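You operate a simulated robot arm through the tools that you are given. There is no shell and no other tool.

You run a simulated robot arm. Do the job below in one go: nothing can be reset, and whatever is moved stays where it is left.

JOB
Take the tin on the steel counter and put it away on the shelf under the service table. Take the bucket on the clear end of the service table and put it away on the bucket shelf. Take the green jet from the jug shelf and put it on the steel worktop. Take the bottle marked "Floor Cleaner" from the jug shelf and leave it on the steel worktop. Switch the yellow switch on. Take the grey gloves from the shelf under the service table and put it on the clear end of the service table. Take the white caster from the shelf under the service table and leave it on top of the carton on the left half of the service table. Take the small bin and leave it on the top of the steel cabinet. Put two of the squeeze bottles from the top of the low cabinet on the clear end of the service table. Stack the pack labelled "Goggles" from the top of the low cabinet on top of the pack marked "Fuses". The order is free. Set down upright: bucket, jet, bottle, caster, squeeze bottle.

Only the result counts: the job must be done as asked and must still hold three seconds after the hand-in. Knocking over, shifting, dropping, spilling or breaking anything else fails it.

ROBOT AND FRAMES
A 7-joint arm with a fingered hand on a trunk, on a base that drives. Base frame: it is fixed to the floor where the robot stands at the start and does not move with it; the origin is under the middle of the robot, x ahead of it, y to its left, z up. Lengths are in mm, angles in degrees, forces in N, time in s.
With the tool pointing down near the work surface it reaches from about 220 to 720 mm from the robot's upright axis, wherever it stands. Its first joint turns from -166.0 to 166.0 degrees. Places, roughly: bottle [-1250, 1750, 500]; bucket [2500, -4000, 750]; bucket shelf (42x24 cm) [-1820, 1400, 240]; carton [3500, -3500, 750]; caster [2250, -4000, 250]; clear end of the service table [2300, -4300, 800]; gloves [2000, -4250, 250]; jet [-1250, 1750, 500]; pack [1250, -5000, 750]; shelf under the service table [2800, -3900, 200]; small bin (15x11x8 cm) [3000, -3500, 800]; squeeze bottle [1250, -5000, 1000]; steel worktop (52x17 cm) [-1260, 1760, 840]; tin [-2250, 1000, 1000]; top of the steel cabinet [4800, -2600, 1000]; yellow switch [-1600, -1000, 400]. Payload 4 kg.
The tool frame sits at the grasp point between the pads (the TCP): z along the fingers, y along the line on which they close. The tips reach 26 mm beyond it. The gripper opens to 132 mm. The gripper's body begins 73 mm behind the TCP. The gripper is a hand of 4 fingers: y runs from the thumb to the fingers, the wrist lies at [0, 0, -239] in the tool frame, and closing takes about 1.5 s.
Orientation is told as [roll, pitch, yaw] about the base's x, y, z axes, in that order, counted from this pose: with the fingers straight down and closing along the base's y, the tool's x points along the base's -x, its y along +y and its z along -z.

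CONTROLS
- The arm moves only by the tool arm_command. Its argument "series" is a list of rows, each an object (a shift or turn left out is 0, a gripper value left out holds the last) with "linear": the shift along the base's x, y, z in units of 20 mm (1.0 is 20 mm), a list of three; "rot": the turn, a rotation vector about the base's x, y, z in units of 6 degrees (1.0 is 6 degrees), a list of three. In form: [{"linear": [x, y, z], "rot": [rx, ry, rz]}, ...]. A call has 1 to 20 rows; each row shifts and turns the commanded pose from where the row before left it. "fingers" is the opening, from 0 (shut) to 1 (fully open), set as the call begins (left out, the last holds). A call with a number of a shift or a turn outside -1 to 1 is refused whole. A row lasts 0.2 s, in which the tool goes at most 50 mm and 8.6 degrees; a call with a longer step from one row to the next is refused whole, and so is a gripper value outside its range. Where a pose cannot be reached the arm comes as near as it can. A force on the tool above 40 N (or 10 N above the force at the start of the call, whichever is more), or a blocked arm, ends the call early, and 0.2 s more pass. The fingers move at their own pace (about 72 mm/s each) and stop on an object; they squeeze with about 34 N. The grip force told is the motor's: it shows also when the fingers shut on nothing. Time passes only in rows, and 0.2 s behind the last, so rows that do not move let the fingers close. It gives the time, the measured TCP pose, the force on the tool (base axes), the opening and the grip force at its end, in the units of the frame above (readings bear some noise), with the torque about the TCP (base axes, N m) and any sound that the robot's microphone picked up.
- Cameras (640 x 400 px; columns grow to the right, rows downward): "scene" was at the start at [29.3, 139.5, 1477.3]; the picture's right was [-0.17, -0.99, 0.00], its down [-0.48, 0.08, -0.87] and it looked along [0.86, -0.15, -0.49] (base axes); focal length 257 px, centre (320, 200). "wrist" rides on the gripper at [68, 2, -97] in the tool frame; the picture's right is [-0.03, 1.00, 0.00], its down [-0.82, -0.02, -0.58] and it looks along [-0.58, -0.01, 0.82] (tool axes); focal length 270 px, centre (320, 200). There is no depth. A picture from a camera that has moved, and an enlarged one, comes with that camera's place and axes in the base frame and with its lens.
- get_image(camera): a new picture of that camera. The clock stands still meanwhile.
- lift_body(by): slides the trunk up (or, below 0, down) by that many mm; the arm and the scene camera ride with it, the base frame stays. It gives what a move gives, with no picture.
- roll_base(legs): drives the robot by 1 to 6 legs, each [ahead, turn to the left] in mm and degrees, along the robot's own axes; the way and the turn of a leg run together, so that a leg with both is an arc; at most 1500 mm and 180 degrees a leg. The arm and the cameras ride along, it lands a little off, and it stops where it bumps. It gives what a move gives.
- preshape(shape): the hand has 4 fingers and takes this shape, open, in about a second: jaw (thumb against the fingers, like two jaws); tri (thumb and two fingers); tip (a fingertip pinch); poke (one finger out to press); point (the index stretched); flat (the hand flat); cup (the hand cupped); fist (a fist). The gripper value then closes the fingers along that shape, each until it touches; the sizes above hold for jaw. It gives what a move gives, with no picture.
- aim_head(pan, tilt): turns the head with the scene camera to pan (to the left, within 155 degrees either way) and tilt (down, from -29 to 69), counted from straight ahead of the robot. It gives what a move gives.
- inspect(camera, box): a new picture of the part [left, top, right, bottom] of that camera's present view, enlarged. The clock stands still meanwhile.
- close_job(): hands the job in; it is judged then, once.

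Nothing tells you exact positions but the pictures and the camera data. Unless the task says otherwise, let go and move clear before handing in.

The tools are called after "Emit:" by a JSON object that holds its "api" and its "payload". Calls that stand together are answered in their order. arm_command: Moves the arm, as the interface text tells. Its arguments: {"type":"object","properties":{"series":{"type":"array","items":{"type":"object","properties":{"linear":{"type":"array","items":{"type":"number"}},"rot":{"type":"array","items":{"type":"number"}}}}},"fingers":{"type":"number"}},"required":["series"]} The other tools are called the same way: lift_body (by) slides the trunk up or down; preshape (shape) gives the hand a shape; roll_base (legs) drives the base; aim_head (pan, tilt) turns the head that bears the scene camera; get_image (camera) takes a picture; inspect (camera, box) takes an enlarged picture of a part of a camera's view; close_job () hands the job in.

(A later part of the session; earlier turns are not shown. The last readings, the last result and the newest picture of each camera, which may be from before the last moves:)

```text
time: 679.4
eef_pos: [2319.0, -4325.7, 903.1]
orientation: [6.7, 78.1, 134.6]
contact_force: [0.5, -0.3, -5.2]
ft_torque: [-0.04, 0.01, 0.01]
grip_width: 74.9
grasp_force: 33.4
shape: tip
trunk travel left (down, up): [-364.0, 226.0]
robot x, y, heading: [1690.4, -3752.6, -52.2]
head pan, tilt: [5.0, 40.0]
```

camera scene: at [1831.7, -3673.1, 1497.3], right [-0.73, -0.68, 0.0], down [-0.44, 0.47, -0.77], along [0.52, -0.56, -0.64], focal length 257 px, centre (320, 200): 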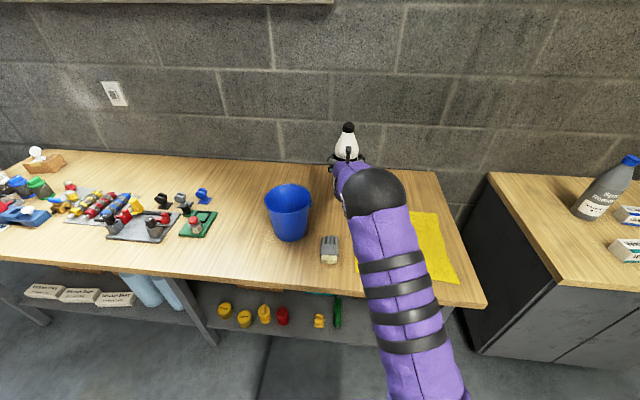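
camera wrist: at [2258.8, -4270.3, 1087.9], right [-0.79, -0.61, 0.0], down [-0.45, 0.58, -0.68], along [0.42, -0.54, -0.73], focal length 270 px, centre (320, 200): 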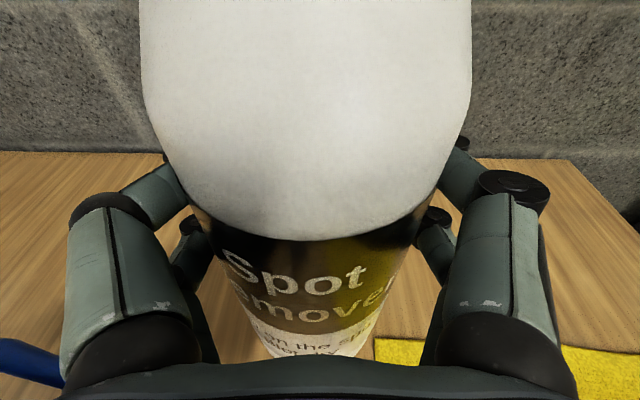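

Emit:
{"api": "lift_body", "payload": {"by": -5}}

Emit:
{"api": "lift_body", "payload": {"by": -4}}

Emit:
{"api": "lift_body", "payload": {"by": -4}}

```text
time: 679.9
eef_pos: [2319.5, -4324.7, 897.3]
orientation: [6.6, 78.0, 134.6]
contact_force: [0.3, 0.0, -6.3]
ft_torque: [-0.04, 0.0, -0.02]
grip_width: 75.0
grasp_force: 33.9
shape: tip
trunk travel left (down, up): [-359.0, 231.0]
robot x, y, heading: [1688.2, -3756.8, -52.5]
head pan, tilt: [5.0, 40.0]
```

```text
time: 680.4
eef_pos: [2319.5, -4326.0, 894.6]
orientation: [6.6, 78.0, 134.6]
contact_force: [-0.2, 0.3, -6.8]
ft_torque: [-0.07, -0.03, -0.01]
grip_width: 75.0
grasp_force: 33.9
shape: tip
trunk travel left (down, up): [-355.0, 235.0]
robot x, y, heading: [1688.2, -3751.2, -52.3]
head pan, tilt: [5.0, 40.0]
```

```text
time: 681.0
eef_pos: [2318.7, -4325.3, 893.7]
orientation: [6.8, 78.3, 134.6]
contact_force: [1.8, -1.0, 4.7]
ft_torque: [-0.15, 0.03, 0.03]
grip_width: 74.9
grasp_force: 34.4
shape: tip
trunk travel left (down, up): [-351.0, 239.0]
robot x, y, heading: [1690.8, -3752.3, -52.1]
head pan, tilt: [5.0, 40.0]
```

Emit:
{"api": "arm_command", "payload": {"series": [{}, {}, {}, {}, {}], "fingers": 0.82}}

Emit:
{"api": "get_image", "payload": {"camera": "wrist"}}

```text
time: 682.2
eef_pos: [2317.7, -4325.1, 891.1]
orientation: [6.7, 78.1, 134.5]
contact_force: [-0.1, -0.3, 0.2]
ft_torque: [-0.01, -0.02, 0.02]
grip_width: 108.2
grasp_force: 0.0
shape: tip
trunk travel left (down, up): [-351.0, 239.0]
robot x, y, heading: [1689.6, -3753.7, -52.1]
head pan, tilt: [5.0, 40.0]
```

```text
taken
camera wrist: at [2268.4, -4261.8, 976.9], right [-0.79, -0.61, 0.0], down [-0.45, 0.58, -0.68], along [0.42, -0.54, -0.73], focal length 270 px, centre (320, 200)
```

wrist: 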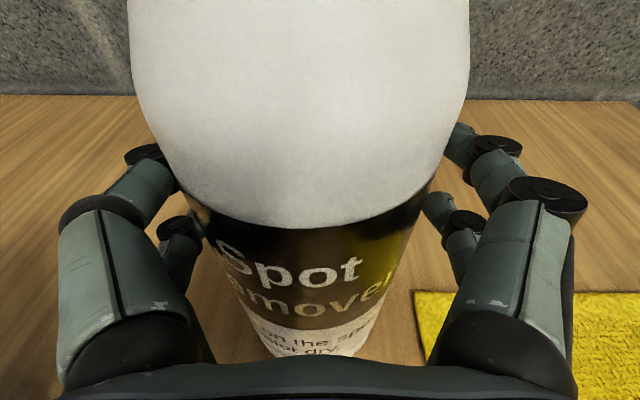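

Emit:
{"api": "arm_command", "payload": {"series": [{"linear": [0.12, 0.09, 0]}, {"linear": [-0.3, 0.4, 0]}, {"linear": [-0.3, 0.4, 0]}, {"linear": [-0.6, 0.8, 0]}, {"linear": [-0.6, 0.8, 0]}, {"linear": [-0.6, 0.8, 0]}, {"linear": [-0.6, 0.8, 0]}, {"linear": [-0.6, 0.8, 0]}, {"linear": [-0.6, 0.8, 0]}, {}]}}

Emit:
{"api": "get_image", "payload": {"camera": "wrist"}}

```text
time: 684.4
eef_pos: [2237.0, -4212.5, 890.1]
orientation: [6.6, 78.1, 134.7]
contact_force: [0.1, -0.6, -0.2]
ft_torque: [-0.02, -0.02, 0.01]
grip_width: 107.8
grasp_force: 0.1
shape: tip
trunk travel left (down, up): [-351.0, 239.0]
robot x, y, heading: [1686.8, -3752.2, -52.2]
head pan, tilt: [5.0, 40.0]
```

```text
taken
camera wrist: at [2186.7, -4149.0, 976.7], right [-0.79, -0.61, 0.0], down [-0.45, 0.58, -0.68], along [0.42, -0.54, -0.73], focal length 270 px, centre (320, 200)
```

wrist: 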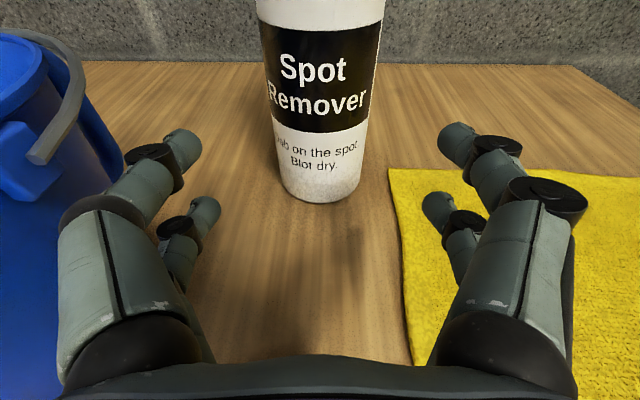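

The white bottle stands free. I retract and go back for the grey Spot Remover.

Emit:
{"api": "lift_body", "payload": {"by": 225}}

Emit:
{"api": "arm_command", "payload": {"series": [{"linear": [-0.5, 0.8, 0.1]}, {"linear": [-0.5, 0.8, 0.1]}, {"linear": [-0.5, 0.8, 0.1]}, {"linear": [-0.5, 0.8, 0.1]}, {"linear": [-0.5, 0.8, 0.1]}, {"linear": [-0.5, 0.8, 0.1]}, {"linear": [-0.5, 0.8, 0.1]}, {"linear": [-0.5, 0.8, 0.1]}, {"linear": [-0.5, 0.8, 0.1]}, {}]}}

Emit:
{"api": "get_image", "payload": {"camera": "scene"}}

Emit:
{"api": "roll_base", "payload": {"legs": [[-120, 0], [0, -90], [940, 0], [0, 90], [150, 0]]}}

Emit:
{"api": "lift_body", "payload": {"by": -160}}

Emit:
{"api": "get_image", "payload": {"camera": "wrist"}}

```text
time: 686.7
eef_pos: [2235.6, -4213.7, 1116.7]
orientation: [6.6, 78.1, 134.6]
contact_force: [0.0, -0.3, -0.4]
ft_torque: [0.02, 0.0, 0.01]
grip_width: 108.1
grasp_force: 0.1
shape: tip
trunk travel left (down, up): [-576.0, 14.0]
robot x, y, heading: [1690.2, -3756.9, -52.4]
head pan, tilt: [5.0, 40.0]
```

```text
time: 688.9
eef_pos: [2148.3, -4068.4, 1132.8]
orientation: [6.7, 78.2, 134.5]
contact_force: [-0.2, -0.2, 0.1]
ft_torque: [0.04, 0.03, -0.01]
grip_width: 107.8
grasp_force: 0.2
shape: tip
trunk travel left (down, up): [-576.0, 14.0]
robot x, y, heading: [1690.9, -3754.8, -52.4]
head pan, tilt: [5.0, 40.0]
```

```text
taken
camera scene: at [1831.2, -3672.5, 1611.3], right [-0.73, -0.68, 0.0], down [-0.44, 0.47, -0.77], along [0.52, -0.56, -0.64], focal length 257 px, centre (320, 200)
```

scene: 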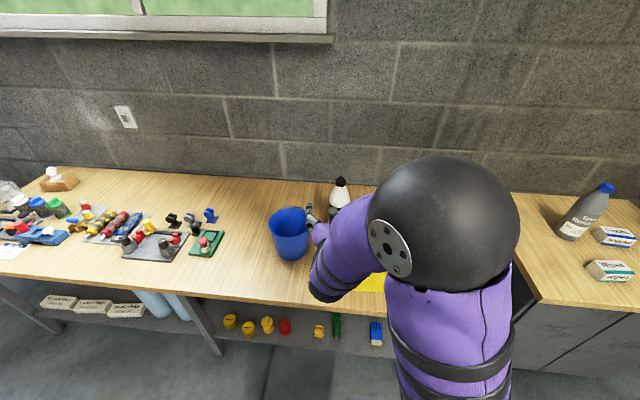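

```text
time: 704.1
eef_pos: [1401.0, -4675.3, 1132.1]
orientation: [6.6, 78.0, 132.4]
contact_force: [1.0, 0.7, 0.5]
ft_torque: [0.03, 0.01, 0.0]
grip_width: 108.0
grasp_force: 0.1
shape: tip
trunk travel left (down, up): [-576.0, 14.0]
robot x, y, heading: [952.7, -4339.4, -54.6]
head pan, tilt: [5.0, 40.0]
```

```text
time: 705.9
eef_pos: [1401.0, -4675.4, 972.3]
orientation: [6.6, 78.1, 132.4]
contact_force: [-1.0, 0.2, -0.6]
ft_torque: [-0.03, -0.02, -0.01]
grip_width: 108.0
grasp_force: 0.0
shape: tip
trunk travel left (down, up): [-416.0, 174.0]
robot x, y, heading: [954.0, -4343.7, -54.6]
head pan, tilt: [5.0, 40.0]
```

```text
taken
camera wrist: at [1352.8, -4609.9, 1058.9], right [-0.81, -0.58, 0.0], down [-0.43, 0.6, -0.68], along [0.4, -0.55, -0.73], focal length 270 px, centre (320, 200)
```

wrist: 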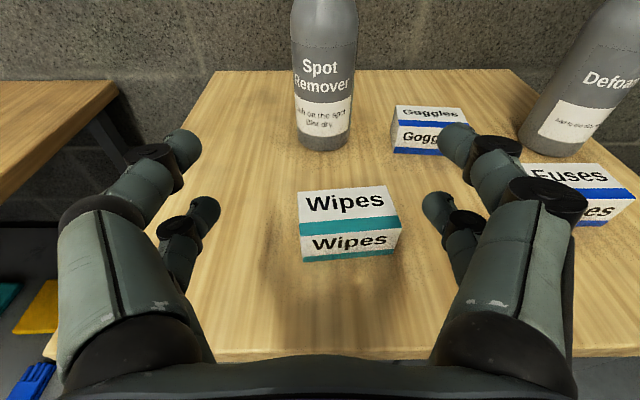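

Emit:
{"api": "lift_body", "payload": {"by": -50}}

Emit:
{"api": "arm_command", "payload": {"series": [{"linear": [0.579, -0.815, 0]}, {"linear": [0.579, -0.815, 0]}, {"linear": [0.579, -0.815, 0]}, {"linear": [0.579, -0.815, 0]}, {"linear": [0.579, -0.815, 0]}, {"linear": [0.579, -0.815, 0]}, {"linear": [0.579, -0.815, 0]}, {"linear": [0.579, -0.815, 0]}, {"linear": [0.579, -0.815, 0]}, {"linear": [0.579, -0.815, 0]}, {"linear": [0.579, -0.815, 0]}, {"linear": [0.579, -0.815, 0]}, {}]}}

Emit:
{"api": "get_image", "payload": {"camera": "wrist"}}

```text
time: 706.8
eef_pos: [1401.2, -4675.6, 923.3]
orientation: [6.6, 78.1, 132.5]
contact_force: [0.1, -0.5, 0.9]
ft_torque: [-0.01, -0.01, -0.05]
grip_width: 108.0
grasp_force: 0.0
shape: tip
trunk travel left (down, up): [-366.0, 224.0]
robot x, y, heading: [954.7, -4341.6, -54.7]
head pan, tilt: [5.0, 40.0]
```

```text
time: 709.6
eef_pos: [1539.9, -4871.7, 922.6]
orientation: [6.7, 78.1, 132.5]
contact_force: [-0.6, 0.7, -0.3]
ft_torque: [0.0, 0.0, 0.03]
grip_width: 108.0
grasp_force: 0.1
shape: tip
trunk travel left (down, up): [-366.0, 224.0]
robot x, y, heading: [951.3, -4341.6, -54.5]
head pan, tilt: [5.0, 40.0]
```

```text
taken
camera wrist: at [1491.9, -4806.3, 1009.4], right [-0.81, -0.58, 0.0], down [-0.43, 0.6, -0.68], along [0.4, -0.55, -0.73], focal length 270 px, centre (320, 200)
```

wrist: 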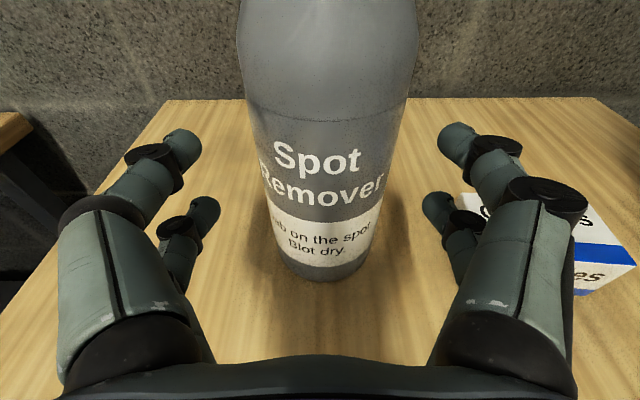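

Emit:
{"api": "arm_command", "payload": {"series": [{"linear": [0.579, -0.815, 0]}, {"linear": [0.579, -0.815, 0]}, {"linear": [0.579, -0.815, 0]}, {}]}}

Emit:
{"api": "arm_command", "payload": {"series": [{}, {}, {}, {}, {}, {}, {}], "fingers": 0.3}}

Emit:
{"api": "lift_body", "payload": {"by": 40}}

Emit:
{"api": "get_image", "payload": {"camera": "wrist"}}

```text
time: 710.6
eef_pos: [1574.9, -4922.3, 922.9]
orientation: [6.5, 78.1, 132.4]
contact_force: [0.5, -0.4, -0.4]
ft_torque: [0.02, -0.01, 0.01]
grip_width: 107.7
grasp_force: 0.1
shape: tip
trunk travel left (down, up): [-366.0, 224.0]
robot x, y, heading: [955.4, -4341.7, -54.7]
head pan, tilt: [5.0, 40.0]
```

```text
time: 712.2
eef_pos: [1575.3, -4921.7, 922.6]
orientation: [6.6, 78.2, 132.5]
contact_force: [2.1, -1.3, 1.1]
ft_torque: [0.0, -0.06, -0.02]
grip_width: 65.0
grasp_force: 34.3
shape: tip
trunk travel left (down, up): [-366.0, 224.0]
robot x, y, heading: [953.4, -4338.4, -54.5]
head pan, tilt: [5.0, 40.0]
```

```text
time: 713.1
eef_pos: [1574.4, -4920.9, 961.8]
orientation: [6.5, 78.0, 132.4]
contact_force: [0.3, -0.6, -5.0]
ft_torque: [-0.01, -0.01, 0.0]
grip_width: 64.8
grasp_force: 33.9
shape: tip
trunk travel left (down, up): [-406.0, 184.0]
robot x, y, heading: [955.9, -4346.6, -54.6]
head pan, tilt: [5.0, 40.0]
```

```text
taken
camera wrist: at [1527.1, -4855.9, 1049.0], right [-0.81, -0.58, 0.0], down [-0.43, 0.6, -0.68], along [0.4, -0.55, -0.73], focal length 270 px, centre (320, 200)
```

wrist: 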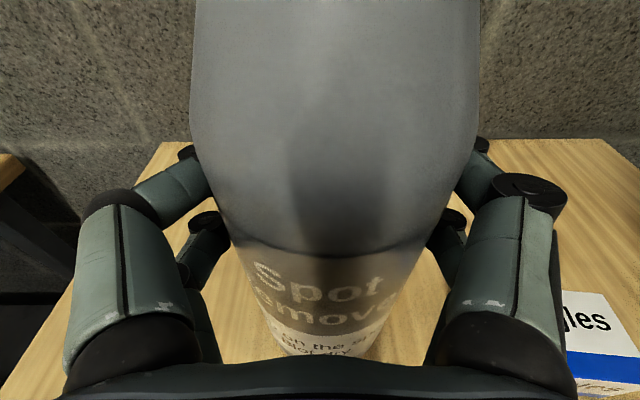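

Emit:
{"api": "lift_body", "payload": {"by": 170}}

Emit:
{"api": "arm_command", "payload": {"series": [{"linear": [-0.579, 0.815, 0]}, {"linear": [-0.579, 0.815, 0]}, {"linear": [-0.579, 0.815, 0]}, {"linear": [-0.579, 0.815, 0]}, {"linear": [-0.579, 0.815, 0]}, {"linear": [-0.579, 0.815, 0]}, {"linear": [-0.579, 0.815, 0]}, {"linear": [-0.579, 0.815, 0]}, {"linear": [-0.579, 0.815, 0]}, {"linear": [-0.579, 0.815, 0]}, {"linear": [-0.5, 0.8, 0]}, {"linear": [-0.5, 0.8, 0]}, {"linear": [-0.5, 0.8, 0]}, {"linear": [-0.5, 0.8, 0]}, {"linear": [-0.5, 0.8, 0]}, {}]}}

Emit:
{"api": "get_image", "payload": {"camera": "wrist"}}

Emit:
{"api": "roll_base", "payload": {"legs": [[-150, 0], [0, 91.5], [930, 0], [0, -90], [120, 0]]}}

Emit:
{"api": "get_image", "payload": {"camera": "scene"}}

```text
time: 715.0
eef_pos: [1575.1, -4921.7, 1133.0]
orientation: [6.6, 78.0, 132.5]
contact_force: [0.1, 0.0, -5.0]
ft_torque: [0.01, -0.01, -0.04]
grip_width: 64.8
grasp_force: 33.4
shape: tip
trunk travel left (down, up): [-576.0, 14.0]
robot x, y, heading: [953.4, -4340.0, -54.7]
head pan, tilt: [5.0, 40.0]
```

```text
time: 718.4
eef_pos: [1408.7, -4678.6, 1132.9]
orientation: [6.7, 78.1, 132.5]
contact_force: [-0.2, 0.1, -4.7]
ft_torque: [0.0, -0.04, 0.0]
grip_width: 65.1
grasp_force: 33.9
shape: tip
trunk travel left (down, up): [-576.0, 14.0]
robot x, y, heading: [954.2, -4343.7, -54.8]
head pan, tilt: [5.0, 40.0]
```

```text
taken
camera wrist: at [1360.6, -4613.2, 1220.1], right [-0.81, -0.58, 0.0], down [-0.43, 0.6, -0.68], along [0.4, -0.55, -0.73], focal length 270 px, centre (320, 200)
```

wrist: 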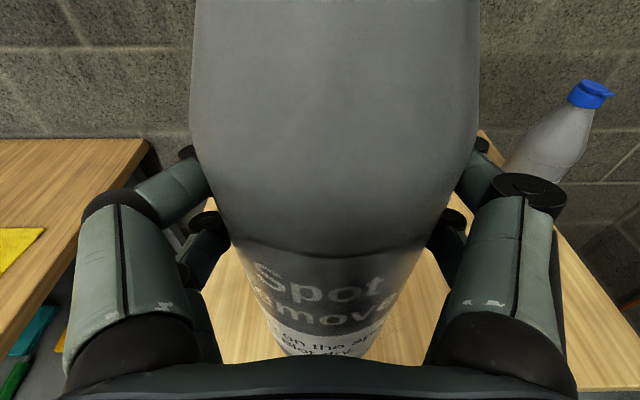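

```text
time: 733.5
eef_pos: [2121.8, -4104.3, 1134.3]
orientation: [6.6, 78.0, 133.0]
contact_force: [-0.6, -0.5, -5.3]
ft_torque: [0.02, -0.01, 0.01]
grip_width: 64.6
grasp_force: 34.3
shape: tip
trunk travel left (down, up): [-576.0, 14.0]
robot x, y, heading: [1663.4, -3773.3, -53.7]
head pan, tilt: [5.0, 40.0]
```

```text
taken
camera scene: at [1806.8, -3696.2, 1611.3], right [-0.75, -0.66, 0.0], down [-0.42, 0.48, -0.77], along [0.51, -0.57, -0.64], focal length 257 px, centre (320, 200)
```

scene: 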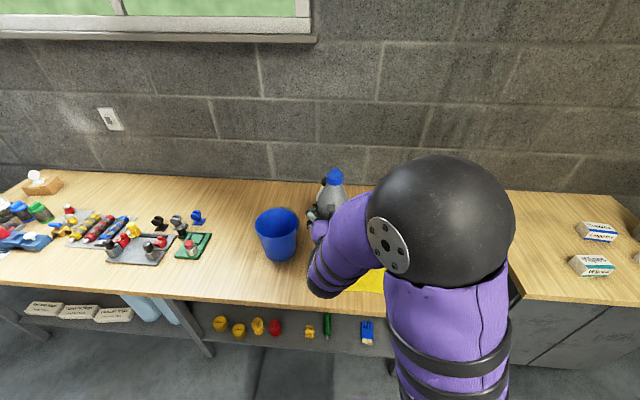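

Emit:
{"api": "arm_command", "payload": {"series": [{"linear": [0.66, -0.675, 0]}, {"linear": [0.66, -0.675, 0]}, {"linear": [0.66, -0.675, 0]}, {"linear": [0.66, -0.675, 0]}, {"linear": [0.66, -0.675, 0]}, {"linear": [0.66, -0.675, 0]}, {"linear": [0.66, -0.675, 0]}, {"linear": [0.66, -0.675, 0]}, {"linear": [0.66, -0.675, 0]}, {"linear": [0.66, -0.675, 0]}, {}]}}

Emit:
{"api": "lift_body", "payload": {"by": -130}}

Emit:
{"api": "get_image", "payload": {"camera": "wrist"}}

Emit:
{"api": "inspect", "payload": {"camera": "scene", "box": [220, 130, 420, 290]}}

```text
time: 735.9
eef_pos: [2253.3, -4240.1, 1133.2]
orientation: [6.7, 77.9, 133.2]
contact_force: [0.1, -0.4, -4.9]
ft_torque: [0.01, -0.05, 0.01]
grip_width: 64.5
grasp_force: 34.3
shape: tip
trunk travel left (down, up): [-576.0, 14.0]
robot x, y, heading: [1663.4, -3773.8, -53.4]
head pan, tilt: [5.0, 40.0]
```

```text
time: 737.5
eef_pos: [2253.0, -4238.6, 1004.0]
orientation: [6.6, 78.0, 133.1]
contact_force: [0.1, -0.1, -5.4]
ft_torque: [0.02, 0.01, -0.02]
grip_width: 64.7
grasp_force: 34.1
shape: tip
trunk travel left (down, up): [-446.0, 144.0]
robot x, y, heading: [1663.1, -3772.8, -53.8]
head pan, tilt: [5.0, 40.0]
```

```text
taken
camera wrist: at [2205.3, -4174.7, 1090.0], right [-0.8, -0.59, 0.0], down [-0.43, 0.59, -0.68], along [0.4, -0.55, -0.73], focal length 270 px, centre (320, 200)
```

wrist: 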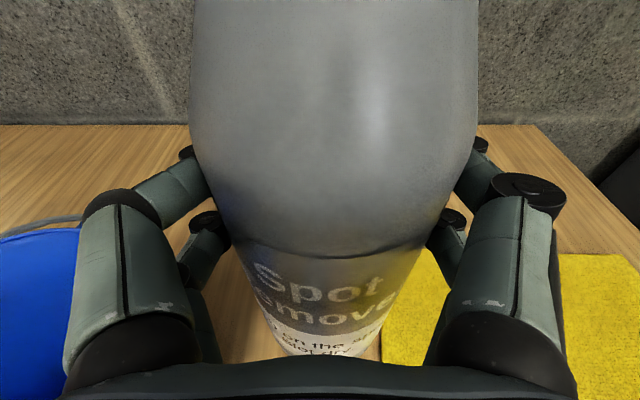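

```text
2.50 times, centred on (320, 210) of scene
camera zoom: at [1806.8, -3696.0, 1481.3], right [-0.75, -0.66, 0.0], down [-0.43, 0.48, -0.77], along [0.51, -0.57, -0.64], focal length 643 px, centre (320, 175)
```

zoom: 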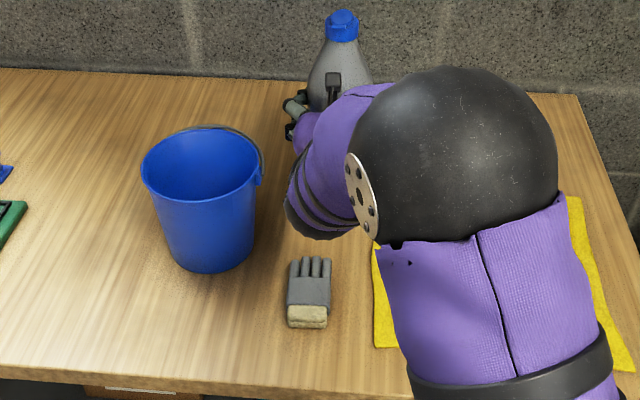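

Emit:
{"api": "lift_body", "payload": {"by": -88}}

Emit:
{"api": "lift_body", "payload": {"by": -6}}

Emit:
{"api": "lift_body", "payload": {"by": -4}}

Emit:
{"api": "lift_body", "payload": {"by": -3}}

```text
time: 738.7
eef_pos: [2254.2, -4239.0, 915.5]
orientation: [6.6, 78.1, 133.2]
contact_force: [-0.4, -0.1, -5.1]
ft_torque: [0.02, -0.02, -0.04]
grip_width: 64.7
grasp_force: 33.8
shape: tip
trunk travel left (down, up): [-358.0, 232.0]
robot x, y, heading: [1663.8, -3773.7, -53.4]
head pan, tilt: [5.0, 40.0]
```

```text
time: 739.3
eef_pos: [2254.1, -4238.7, 909.5]
orientation: [6.7, 78.1, 133.1]
contact_force: [-0.6, -0.2, -4.7]
ft_torque: [0.01, -0.02, -0.03]
grip_width: 64.9
grasp_force: 34.3
shape: tip
trunk travel left (down, up): [-352.0, 238.0]
robot x, y, heading: [1662.3, -3774.1, -53.2]
head pan, tilt: [5.0, 40.0]
```

```text
time: 739.8
eef_pos: [2254.0, -4240.4, 906.4]
orientation: [6.6, 78.0, 133.2]
contact_force: [0.0, 1.1, -6.2]
ft_torque: [0.02, 0.0, 0.0]
grip_width: 64.7
grasp_force: 34.2
shape: tip
trunk travel left (down, up): [-348.0, 242.0]
robot x, y, heading: [1658.7, -3771.0, -53.6]
head pan, tilt: [5.0, 40.0]
```

```text
time: 740.3
eef_pos: [2254.0, -4240.8, 903.7]
orientation: [6.5, 78.2, 133.2]
contact_force: [2.0, -1.0, 1.3]
ft_torque: [0.02, -0.04, 0.01]
grip_width: 64.7
grasp_force: 34.5
shape: tip
trunk travel left (down, up): [-345.0, 245.0]
robot x, y, heading: [1663.3, -3774.5, -53.5]
head pan, tilt: [5.0, 40.0]
```

Touchdown. I open, check, and back out.

Emit:
{"api": "arm_command", "payload": {"series": [{}, {}, {}, {}, {}], "fingers": 0.78}}

Emit:
{"api": "get_image", "payload": {"camera": "wrist"}}

Emit:
{"api": "arm_command", "payload": {"series": [{"linear": [-0.3, 0.4, 0]}, {"linear": [-0.3, 0.4, 0]}, {"linear": [-0.6, 0.8, 0]}, {"linear": [-0.6, 0.8, 0]}, {"linear": [-0.6, 0.8, 0]}, {"linear": [-0.6, 0.8, 0]}, {"linear": [-0.6, 0.8, 0]}, {"linear": [-0.6, 0.8, 0]}, {}]}}

Emit:
{"api": "get_image", "payload": {"camera": "wrist"}}

```text
time: 741.5
eef_pos: [2254.8, -4239.5, 902.7]
orientation: [6.6, 78.0, 133.1]
contact_force: [1.0, 0.4, -0.6]
ft_torque: [0.01, -0.03, -0.01]
grip_width: 102.6
grasp_force: 0.0
shape: tip
trunk travel left (down, up): [-345.0, 245.0]
robot x, y, heading: [1660.9, -3773.8, -53.6]
head pan, tilt: [5.0, 40.0]
```

```text
taken
camera wrist: at [2205.1, -4174.5, 989.2], right [-0.8, -0.59, 0.0], down [-0.43, 0.59, -0.68], along [0.4, -0.55, -0.73], focal length 270 px, centre (320, 200)
```

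wrist: 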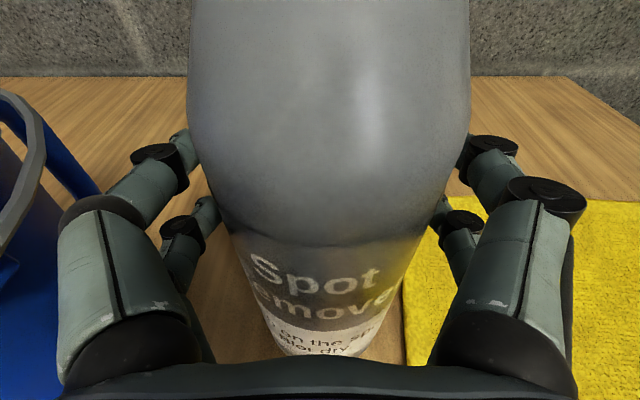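

```text
time: 743.5
eef_pos: [2169.5, -4127.2, 903.4]
orientation: [6.5, 78.2, 133.1]
contact_force: [0.1, -1.0, 0.9]
ft_torque: [0.02, -0.02, 0.0]
grip_width: 102.9
grasp_force: 0.1
shape: tip
trunk travel left (down, up): [-345.0, 245.0]
robot x, y, heading: [1661.8, -3772.2, -53.8]
head pan, tilt: [5.0, 40.0]
```

```text
taken
camera wrist: at [2121.5, -4062.0, 990.3], right [-0.81, -0.59, 0.0], down [-0.43, 0.59, -0.68], along [0.4, -0.55, -0.73], focal length 270 px, centre (320, 200)
```

wrist: 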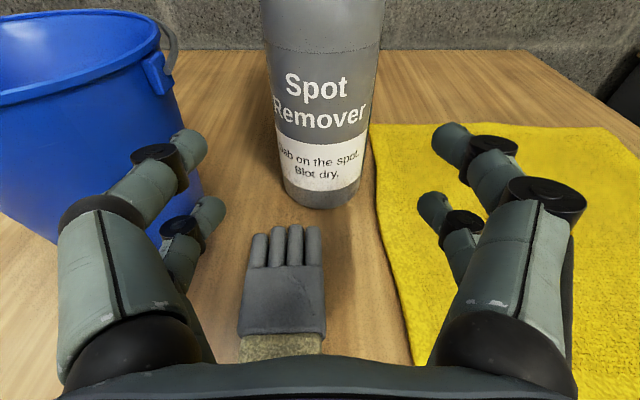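

Both squeeze bottles stand on the clear end. For the packs and the bucket I change the hand to point down with front-to-back closing.

Emit:
{"api": "lift_body", "payload": {"by": 200}}

Emit:
{"api": "arm_command", "payload": {"series": [{"linear": [-0.6, 0.8, 0]}, {"linear": [-0.6, 0.8, 0]}, {"linear": [-0.6, 0.8, 0]}, {"linear": [-0.6, 0.8, 0]}, {"linear": [-0.6, 0.8, 0]}, {"linear": [-0.6, 0.8, 0]}, {"linear": [-0.6, 0.8, 0]}, {}]}}

Emit:
{"api": "arm_command", "payload": {"series": [{"rot": [0.8, 0.6, 0]}, {"rot": [0.8, 0.6, 0]}, {"rot": [0.8, 0.6, 0]}, {"rot": [0.8, 0.6, 0]}, {}]}}

Emit:
{"api": "arm_command", "payload": {"series": [{"rot": [0, 0, -1]}, {"rot": [0, 0, -1]}, {"rot": [0, 0, -1]}, {"rot": [0, 0, -1]}, {"rot": [0, 0, -1]}, {"rot": [0, 0, -1]}, {"rot": [0, 0, -1]}, {"rot": [0, 0, -1]}, {"rot": [0, 0, -1]}, {"rot": [0, 0, -1]}, {"rot": [0, 0, -1]}, {"rot": [0, 0, -1]}, {"rot": [0, 0, -1]}, {"rot": [0, 0, -1]}, {"rot": [0, 0, -1]}, {}]}}

```text
time: 745.7
eef_pos: [2169.8, -4127.0, 1103.8]
orientation: [6.6, 78.1, 133.1]
contact_force: [0.2, -1.4, -0.4]
ft_torque: [0.0, 0.0, 0.04]
grip_width: 102.8
grasp_force: 0.0
shape: tip
trunk travel left (down, up): [-545.0, 45.0]
robot x, y, heading: [1662.2, -3775.4, -53.9]
head pan, tilt: [5.0, 40.0]
```

```text
time: 747.5
eef_pos: [2105.0, -4013.9, 1108.9]
orientation: [6.8, 78.0, 133.2]
contact_force: [-0.3, 0.3, 0.5]
ft_torque: [0.02, 0.0, 0.0]
grip_width: 102.7
grasp_force: 0.0
shape: tip
out of reach, approached as far as the arm can: row 6, 7
trunk travel left (down, up): [-545.0, 45.0]
robot x, y, heading: [1664.8, -3769.7, -53.5]
head pan, tilt: [5.0, 40.0]
```

```text
time: 748.7
eef_pos: [2106.4, -4015.0, 1108.3]
orientation: [2.1, 54.1, 128.9]
contact_force: [-0.5, -0.4, 0.1]
ft_torque: [0.0, 0.01, 0.0]
grip_width: 102.6
grasp_force: 0.1
shape: tip
trunk travel left (down, up): [-545.0, 45.0]
robot x, y, heading: [1664.8, -3773.6, -53.7]
head pan, tilt: [5.0, 40.0]
```

```text
time: 752.1
eef_pos: [2106.5, -4015.0, 1108.6]
orientation: [2.4, 54.2, 39.1]
contact_force: [-0.1, -0.2, -0.9]
ft_torque: [0.01, 0.0, -0.01]
grip_width: 102.3
grasp_force: 0.0
shape: tip
trunk travel left (down, up): [-545.0, 45.0]
robot x, y, heading: [1662.2, -3769.2, -53.5]
head pan, tilt: [5.0, 40.0]
```

Emit:
{"api": "arm_command", "payload": {"series": [{"rot": [0.629, -0.777, 0]}, {"rot": [0.629, -0.777, 0]}, {"rot": [0.629, -0.777, 0]}, {"rot": [0.629, -0.777, 0]}, {"rot": [0.629, -0.777, 0]}, {"rot": [0.629, -0.777, 0]}, {"rot": [0.629, -0.777, 0]}, {"rot": [0.629, -0.777, 0]}, {"rot": [0.629, -0.777, 0]}, {}]}}

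Emit:
{"api": "roll_base", "payload": {"legs": [[-120, 0], [0, -90], [1000, 0], [0, 90], [180, 0]]}}

Emit:
{"api": "get_image", "payload": {"camera": "scene"}}

Emit:
{"api": "get_image", "payload": {"camera": "wrist"}}

```text
time: 754.3
eef_pos: [2104.7, -4015.8, 1107.6]
orientation: [2.2, 0.1, 39.1]
contact_force: [-0.6, -0.9, -0.2]
ft_torque: [0.01, -0.02, -0.01]
grip_width: 103.0
grasp_force: 0.1
shape: tip
trunk travel left (down, up): [-545.0, 45.0]
robot x, y, heading: [1664.8, -3772.1, -53.5]
head pan, tilt: [5.0, 40.0]
```

```text
time: 769.9
eef_pos: [1340.8, -4631.0, 1108.2]
orientation: [2.2, 0.1, 39.7]
contact_force: [0.0, -0.2, 0.0]
ft_torque: [0.04, 0.03, -0.01]
grip_width: 102.7
grasp_force: 0.0
shape: tip
trunk travel left (down, up): [-545.0, 45.0]
robot x, y, heading: [892.4, -4393.3, -52.9]
head pan, tilt: [5.0, 40.0]
```

```text
taken
camera scene: at [1037.9, -4314.5, 1580.3], right [-0.74, -0.67, 0.0], down [-0.43, 0.48, -0.77], along [0.51, -0.57, -0.64], focal length 257 px, centre (320, 200)
```

scene: 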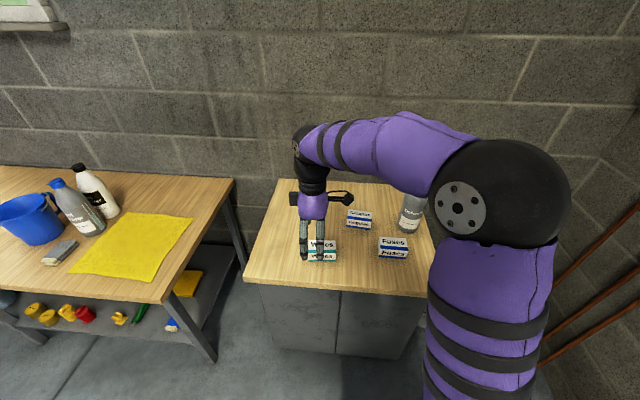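

```text
taken
camera wrist: at [1288.8, -4675.4, 1204.2], right [-0.62, 0.78, 0.04], down [0.66, 0.49, 0.57], along [0.43, 0.38, -0.82], focal length 270 px, centre (320, 200)
```

wrist: 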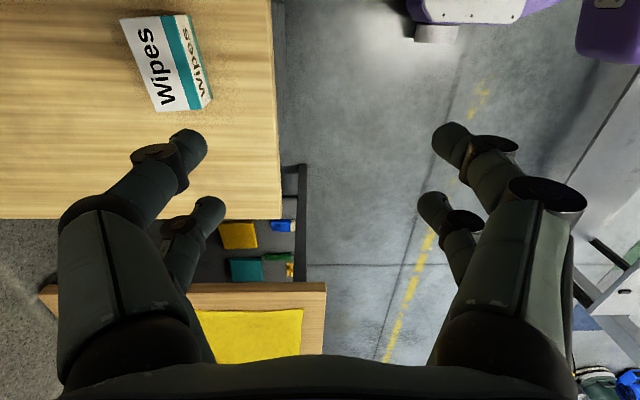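

Emit:
{"api": "roll_base", "payload": {"legs": [[150, 0]]}}

Emit:
{"api": "arm_command", "payload": {"series": [{"linear": [0.03, -0.98, 0]}, {"linear": [0.03, -0.98, 0]}, {"linear": [0.03, -0.98, 0]}, {"linear": [0.03, -0.98, 0]}, {"linear": [0.03, -0.98, 0]}, {"linear": [0.03, -0.98, 0]}, {"linear": [0.03, -0.98, 0]}, {"linear": [0.03, -0.98, 0]}, {"linear": [0.03, -0.98, 0]}, {"linear": [0.03, -0.98, 0]}, {"linear": [0.03, -0.98, 0]}, {"linear": [0.03, -0.98, 0]}, {}]}}

Emit:
{"api": "get_image", "payload": {"camera": "wrist"}}

Emit:
{"api": "get_image", "payload": {"camera": "scene"}}

```text
time: 771.3
eef_pos: [1430.1, -4749.4, 1108.4]
orientation: [2.2, 0.2, 39.8]
contact_force: [0.0, -0.1, -0.5]
ft_torque: [0.01, 0.04, 0.02]
grip_width: 102.6
grasp_force: 0.0
shape: tip
trunk travel left (down, up): [-545.0, 45.0]
robot x, y, heading: [988.8, -4511.3, -53.1]
head pan, tilt: [5.0, 40.0]
```

```text
time: 774.1
eef_pos: [1438.1, -4985.3, 1106.0]
orientation: [2.2, 0.2, 39.9]
contact_force: [1.0, 0.5, -0.3]
ft_torque: [0.0, -0.01, -0.03]
grip_width: 102.6
grasp_force: 0.1
shape: tip
trunk travel left (down, up): [-545.0, 45.0]
robot x, y, heading: [980.8, -4512.5, -52.8]
head pan, tilt: [5.0, 40.0]
```

```text
taken
camera wrist: at [1386.6, -5029.4, 1203.2], right [-0.62, 0.78, 0.04], down [0.66, 0.49, 0.57], along [0.43, 0.38, -0.82], focal length 270 px, centre (320, 200)
```

wrist: 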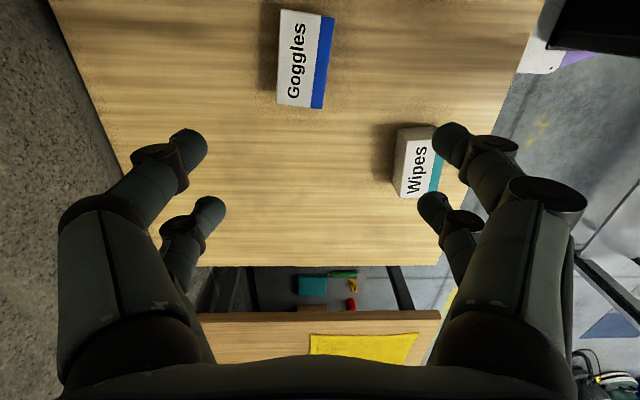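

```text
taken
camera scene: at [1127.2, -4433.5, 1580.3], right [-0.74, -0.67, 0.0], down [-0.43, 0.48, -0.77], along [0.51, -0.57, -0.64], focal length 257 px, centre (320, 200)
```

scene: 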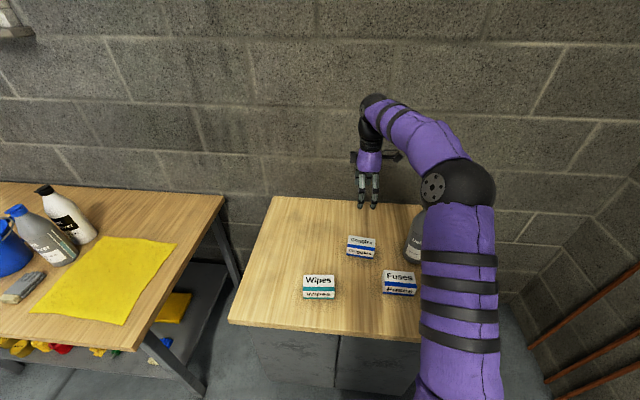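

Emit:
{"api": "arm_command", "payload": {"series": [{"linear": [-0.33, -0.5, 0]}, {"linear": [-0.33, -0.5, 0], "rot": [-0.18, -0.13, -0.35]}, {}], "fingers": 0.78}}

Emit:
{"api": "lift_body", "payload": {"by": -160}}

Emit:
{"api": "get_image", "payload": {"camera": "wrist"}}

```text
time: 774.9
eef_pos: [1424.9, -5003.8, 1107.0]
orientation: [0.8, 0.3, 37.7]
contact_force: [0.3, -0.4, -0.1]
ft_torque: [0.0, 0.0, 0.0]
grip_width: 102.7
grasp_force: 0.1
shape: tip
trunk travel left (down, up): [-545.0, 45.0]
robot x, y, heading: [986.5, -4511.4, -53.0]
head pan, tilt: [5.0, 40.0]
```

```text
time: 776.7
eef_pos: [1423.2, -5003.9, 946.7]
orientation: [0.8, 0.4, 37.7]
contact_force: [0.4, -0.5, 0.1]
ft_torque: [-0.02, -0.02, 0.01]
grip_width: 102.7
grasp_force: 0.2
shape: tip
trunk travel left (down, up): [-385.0, 205.0]
robot x, y, heading: [987.3, -4511.5, -52.9]
head pan, tilt: [5.0, 40.0]
```

```text
taken
camera wrist: at [1369.9, -5045.5, 1044.2], right [-0.59, 0.81, 0.01], down [0.67, 0.48, 0.57], along [0.46, 0.35, -0.82], focal length 270 px, centre (320, 200)
```

wrist: 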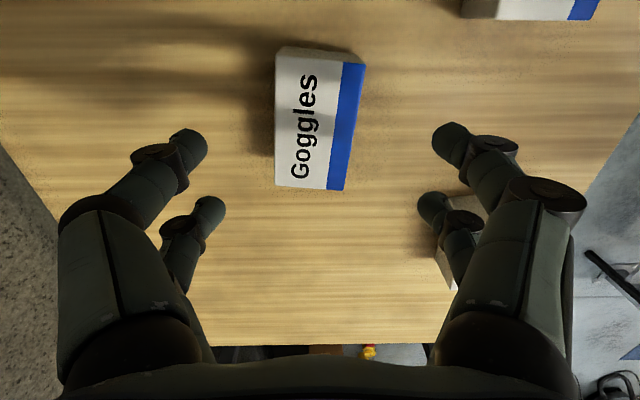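

Emit:
{"api": "arm_command", "payload": {"series": [{}, {}, {}], "fingers": 0.62}}

Emit:
{"api": "lift_body", "payload": {"by": -80}}

Emit:
{"api": "get_image", "payload": {"camera": "wrist"}}

```text
time: 777.5
eef_pos: [1424.6, -5003.5, 948.0]
orientation: [0.9, 0.3, 37.8]
contact_force: [-0.9, 0.6, 0.3]
ft_torque: [-0.02, -0.02, 0.03]
grip_width: 81.9
grasp_force: 0.0
shape: tip
trunk travel left (down, up): [-385.0, 205.0]
robot x, y, heading: [986.1, -4514.1, -52.8]
head pan, tilt: [5.0, 40.0]
```

```text
time: 778.7
eef_pos: [1424.4, -5004.8, 867.9]
orientation: [0.8, 0.4, 37.7]
contact_force: [-0.5, 0.1, -0.6]
ft_torque: [0.02, 0.02, -0.01]
grip_width: 82.4
grasp_force: 0.0
shape: tip
trunk travel left (down, up): [-305.0, 285.0]
robot x, y, heading: [984.6, -4509.0, -53.1]
head pan, tilt: [5.0, 40.0]
```

```text
taken
camera wrist: at [1369.9, -5045.5, 964.1], right [-0.59, 0.81, 0.01], down [0.67, 0.48, 0.57], along [0.46, 0.35, -0.82], focal length 270 px, centre (320, 200)
```

wrist: 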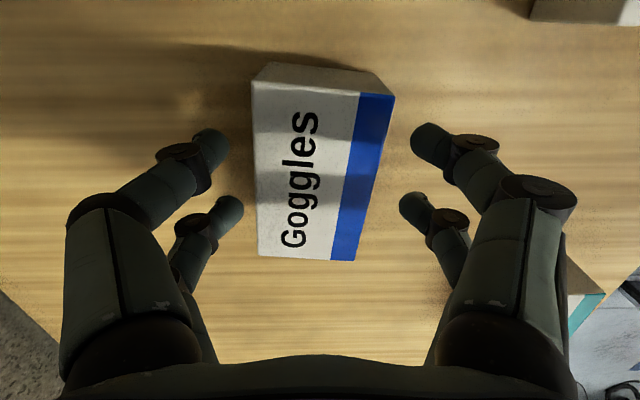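

Emit:
{"api": "lift_body", "payload": {"by": -30}}

Emit:
{"api": "arm_command", "payload": {"series": [{}, {}, {}, {}, {}, {}], "fingers": 0.2}}

Emit:
{"api": "get_image", "payload": {"camera": "wrist"}}

```text
time: 779.4
eef_pos: [1424.8, -5004.3, 836.3]
orientation: [0.8, 0.3, 37.7]
contact_force: [0.7, 1.0, -0.3]
ft_torque: [0.02, -0.01, 0.01]
grip_width: 82.2
grasp_force: 0.1
shape: tip
trunk travel left (down, up): [-275.0, 315.0]
robot x, y, heading: [982.9, -4512.7, -53.1]
head pan, tilt: [5.0, 40.0]
```

```text
time: 780.8
eef_pos: [1424.7, -5004.2, 836.4]
orientation: [0.9, 0.3, 37.7]
contact_force: [-0.5, 0.6, -0.4]
ft_torque: [0.04, 0.01, 0.0]
grip_width: 51.6
grasp_force: 33.7
shape: tip
trunk travel left (down, up): [-275.0, 315.0]
robot x, y, heading: [984.7, -4513.1, -52.9]
head pan, tilt: [5.0, 40.0]
```

```text
taken
camera wrist: at [1370.0, -5045.5, 934.0], right [-0.59, 0.81, 0.01], down [0.67, 0.48, 0.57], along [0.46, 0.35, -0.82], focal length 270 px, centre (320, 200)
```

wrist: 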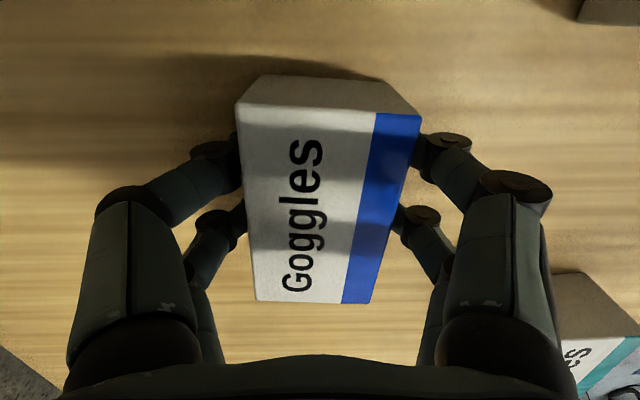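

The Goggles pack is gripped. I lift it and move over the Fuses pack.

Emit:
{"api": "lift_body", "payload": {"by": 150}}

Emit:
{"api": "arm_command", "payload": {"series": [{"linear": [-0.922, 0.178, 0]}, {"linear": [-0.922, 0.178, 0]}, {"linear": [-0.922, 0.178, 0]}, {"linear": [-0.922, 0.178, 0]}, {"linear": [-0.922, 0.178, 0]}, {"linear": [-0.922, 0.178, 0]}, {"linear": [-0.922, 0.178, 0]}, {}]}}

Emit:
{"api": "get_image", "payload": {"camera": "wrist"}}

Emit:
{"api": "get_image", "payload": {"camera": "scene"}}

```text
time: 782.6
eef_pos: [1424.4, -5004.6, 987.2]
orientation: [0.9, 0.4, 37.7]
contact_force: [-0.7, -0.5, -0.9]
ft_torque: [0.03, -0.01, 0.0]
grip_width: 51.8
grasp_force: 33.9
shape: tip
trunk travel left (down, up): [-425.0, 165.0]
robot x, y, heading: [986.5, -4509.6, -52.9]
head pan, tilt: [5.0, 40.0]
```

```text
time: 784.4
eef_pos: [1294.2, -4979.7, 986.8]
orientation: [0.7, 0.3, 37.7]
contact_force: [-0.1, 0.4, -1.5]
ft_torque: [0.02, 0.02, 0.02]
grip_width: 51.8
grasp_force: 34.3
shape: tip
trunk travel left (down, up): [-425.0, 165.0]
robot x, y, heading: [984.2, -4514.4, -53.1]
head pan, tilt: [5.0, 40.0]
```

```text
taken
camera wrist: at [1240.9, -5021.0, 1084.0], right [-0.59, 0.81, 0.01], down [0.67, 0.48, 0.57], along [0.46, 0.35, -0.82], focal length 270 px, centre (320, 200)
```

wrist: 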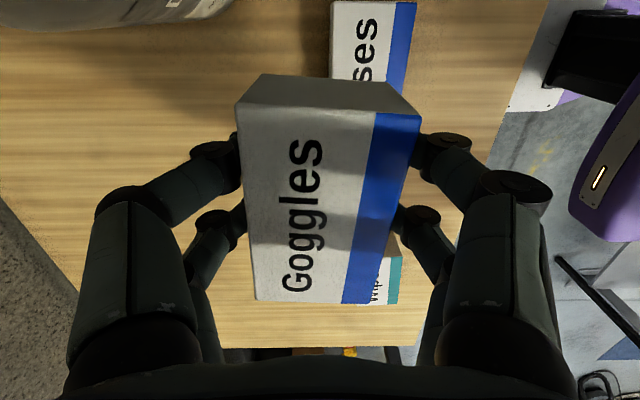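

```text
taken
camera scene: at [1127.0, -4433.4, 1460.3], right [-0.74, -0.67, 0.0], down [-0.43, 0.48, -0.77], along [0.51, -0.57, -0.64], focal length 257 px, centre (320, 200)
```

scene: 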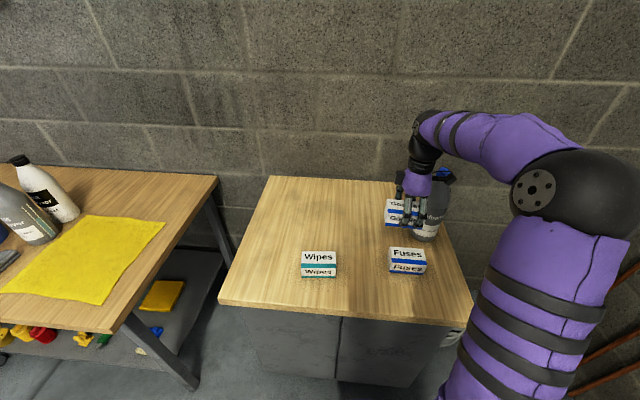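

Emit:
{"api": "arm_command", "payload": {"series": [{"linear": [-0.75, 0.165, 0]}, {"linear": [-0.75, 0.165, 0]}, {"linear": [-0.75, 0.165, 0]}, {}]}}

Emit:
{"api": "get_image", "payload": {"camera": "wrist"}}

Emit:
{"api": "inspect", "payload": {"camera": "scene", "box": [340, 140, 500, 290]}}

```text
time: 785.4
eef_pos: [1251.0, -4970.0, 987.6]
orientation: [0.8, 0.3, 37.7]
contact_force: [0.8, 0.6, -1.0]
ft_torque: [0.01, 0.03, 0.01]
grip_width: 51.7
grasp_force: 34.1
shape: tip
trunk travel left (down, up): [-425.0, 165.0]
robot x, y, heading: [985.9, -4511.9, -52.9]
head pan, tilt: [5.0, 40.0]
```

```text
taken
camera wrist: at [1196.0, -5011.1, 1084.5], right [-0.59, 0.81, 0.01], down [0.67, 0.48, 0.57], along [0.46, 0.35, -0.82], focal length 270 px, centre (320, 200)
```

wrist: 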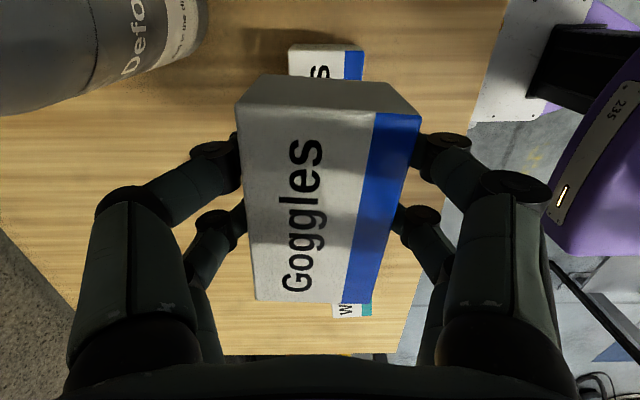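

```text
2.67 times, centred on (420, 215) of scene
camera zoom: at [1127.0, -4433.4, 1460.3], right [-0.74, -0.67, 0.0], down [-0.43, 0.48, -0.77], along [0.51, -0.57, -0.64], focal length 686 px, centre (53, 160)
```

zoom: 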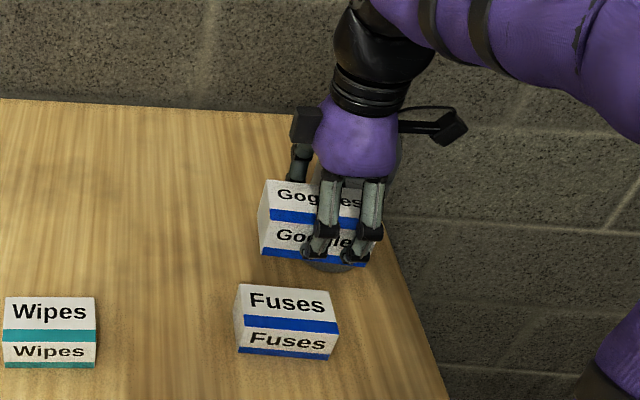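

Emit:
{"api": "arm_command", "payload": {"series": [{"linear": [-0.34, 0.12, 0]}, {}]}}

Emit:
{"api": "lift_body", "payload": {"by": -75}}

Emit:
{"api": "get_image", "payload": {"camera": "wrist"}}

Emit:
{"api": "inspect", "payload": {"camera": "scene", "box": [340, 140, 500, 290]}}

```text
time: 786.0
eef_pos: [1244.1, -4966.3, 987.6]
orientation: [0.8, 0.3, 37.8]
contact_force: [-0.7, 0.2, -1.9]
ft_torque: [0.0, -0.03, -0.04]
grip_width: 51.4
grasp_force: 34.7
shape: tip
trunk travel left (down, up): [-425.0, 165.0]
robot x, y, heading: [981.6, -4509.7, -52.8]
head pan, tilt: [5.0, 40.0]
```

```text
time: 787.1
eef_pos: [1243.7, -4967.2, 913.1]
orientation: [0.8, 0.3, 37.7]
contact_force: [0.8, -0.3, -2.0]
ft_torque: [-0.04, -0.02, 0.02]
grip_width: 51.9
grasp_force: 34.4
shape: tip
trunk travel left (down, up): [-350.0, 240.0]
robot x, y, heading: [985.5, -4513.2, -53.0]
head pan, tilt: [5.0, 40.0]
```

```text
taken
camera wrist: at [1189.3, -5008.5, 1009.4], right [-0.59, 0.81, 0.01], down [0.67, 0.48, 0.57], along [0.46, 0.35, -0.82], focal length 270 px, centre (320, 200)
```

wrist: 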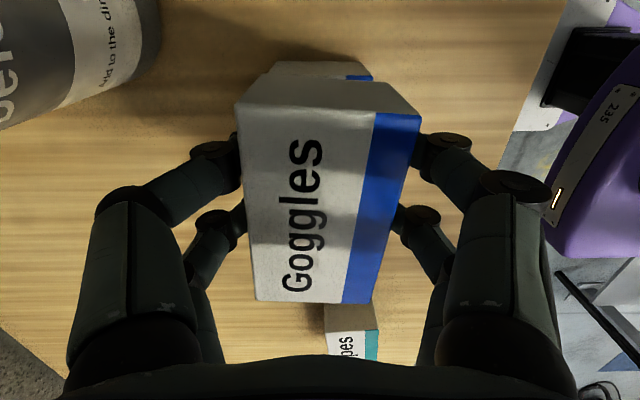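

```text
2.67 times, centred on (420, 215) of scene
camera zoom: at [1127.1, -4433.4, 1385.3], right [-0.74, -0.67, 0.0], down [-0.43, 0.48, -0.77], along [0.51, -0.57, -0.64], focal length 686 px, centre (53, 160)
```

zoom: 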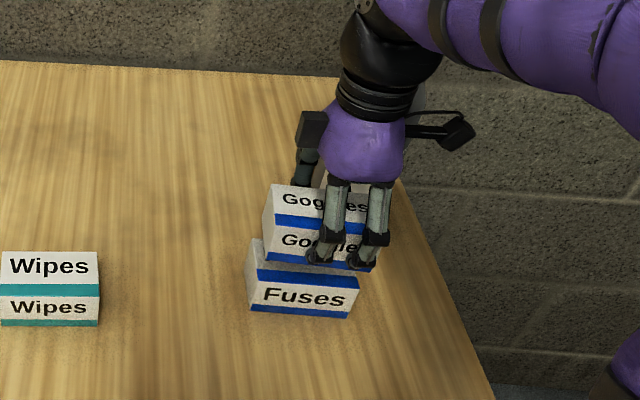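

Emit:
{"api": "inspect", "payload": {"camera": "scene", "box": [390, 200, 450, 270]}}

Emit:
{"api": "inspect", "payload": {"camera": "wrist", "box": [220, 40, 440, 330]}}

```text
5.71 times, centred on (420, 235) of scene
camera zoom: at [1127.1, -4433.4, 1385.3], right [-0.74, -0.67, 0.0], down [-0.43, 0.48, -0.77], along [0.51, -0.57, -0.64], focal length 1469 px, centre (-251, 0)
```

zoom: 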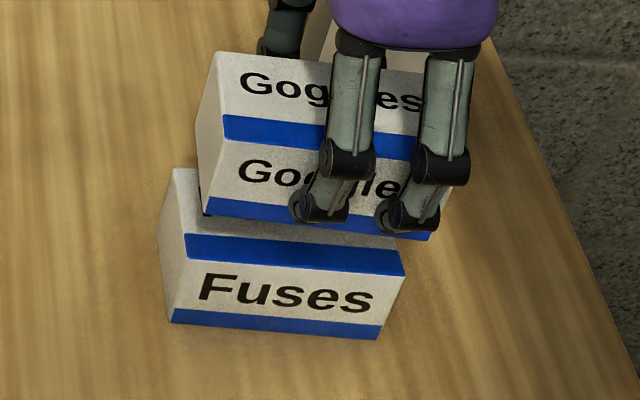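

```text
1.38 times, centred on (330, 185) of wrist
camera zoom: at [1189.3, -5008.5, 1009.4], right [-0.59, 0.81, 0.01], down [0.67, 0.48, 0.57], along [0.46, 0.35, -0.82], focal length 373 px, centre (306, 221)
```

zoom: 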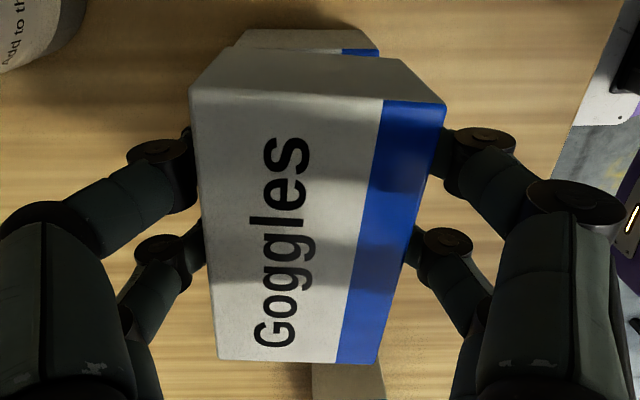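

Emit:
{"api": "arm_command", "payload": {"series": [{"linear": [0.28, 0.21, 0]}, {}]}}

Emit:
{"api": "lift_body", "payload": {"by": -12}}

Emit:
{"api": "inspect", "payload": {"camera": "scene", "box": [390, 190, 450, 260]}}

```text
time: 787.7
eef_pos: [1251.0, -4963.1, 912.1]
orientation: [0.8, 0.3, 37.8]
contact_force: [0.0, 0.5, -0.8]
ft_torque: [-0.04, 0.01, -0.02]
grip_width: 51.6
grasp_force: 33.7
shape: tip
trunk travel left (down, up): [-350.0, 240.0]
robot x, y, heading: [983.8, -4510.9, -53.1]
head pan, tilt: [5.0, 40.0]
```

```text
time: 788.3
eef_pos: [1250.6, -4963.2, 899.2]
orientation: [0.8, 0.2, 37.7]
contact_force: [0.8, -0.5, -1.1]
ft_torque: [0.01, 0.01, -0.01]
grip_width: 51.3
grasp_force: 34.0
shape: tip
trunk travel left (down, up): [-338.0, 252.0]
robot x, y, heading: [983.0, -4512.9, -53.1]
head pan, tilt: [5.0, 40.0]
```

```text
5.71 times, centred on (420, 225) of scene
camera zoom: at [1127.1, -4433.4, 1373.3], right [-0.74, -0.67, 0.0], down [-0.43, 0.48, -0.77], along [0.51, -0.57, -0.64], focal length 1469 px, centre (-251, 57)
```

zoom: 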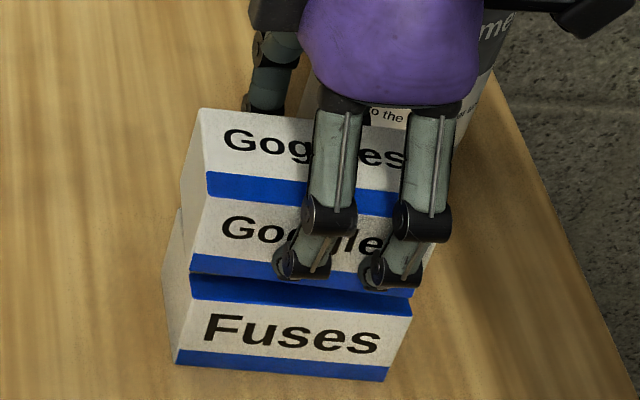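

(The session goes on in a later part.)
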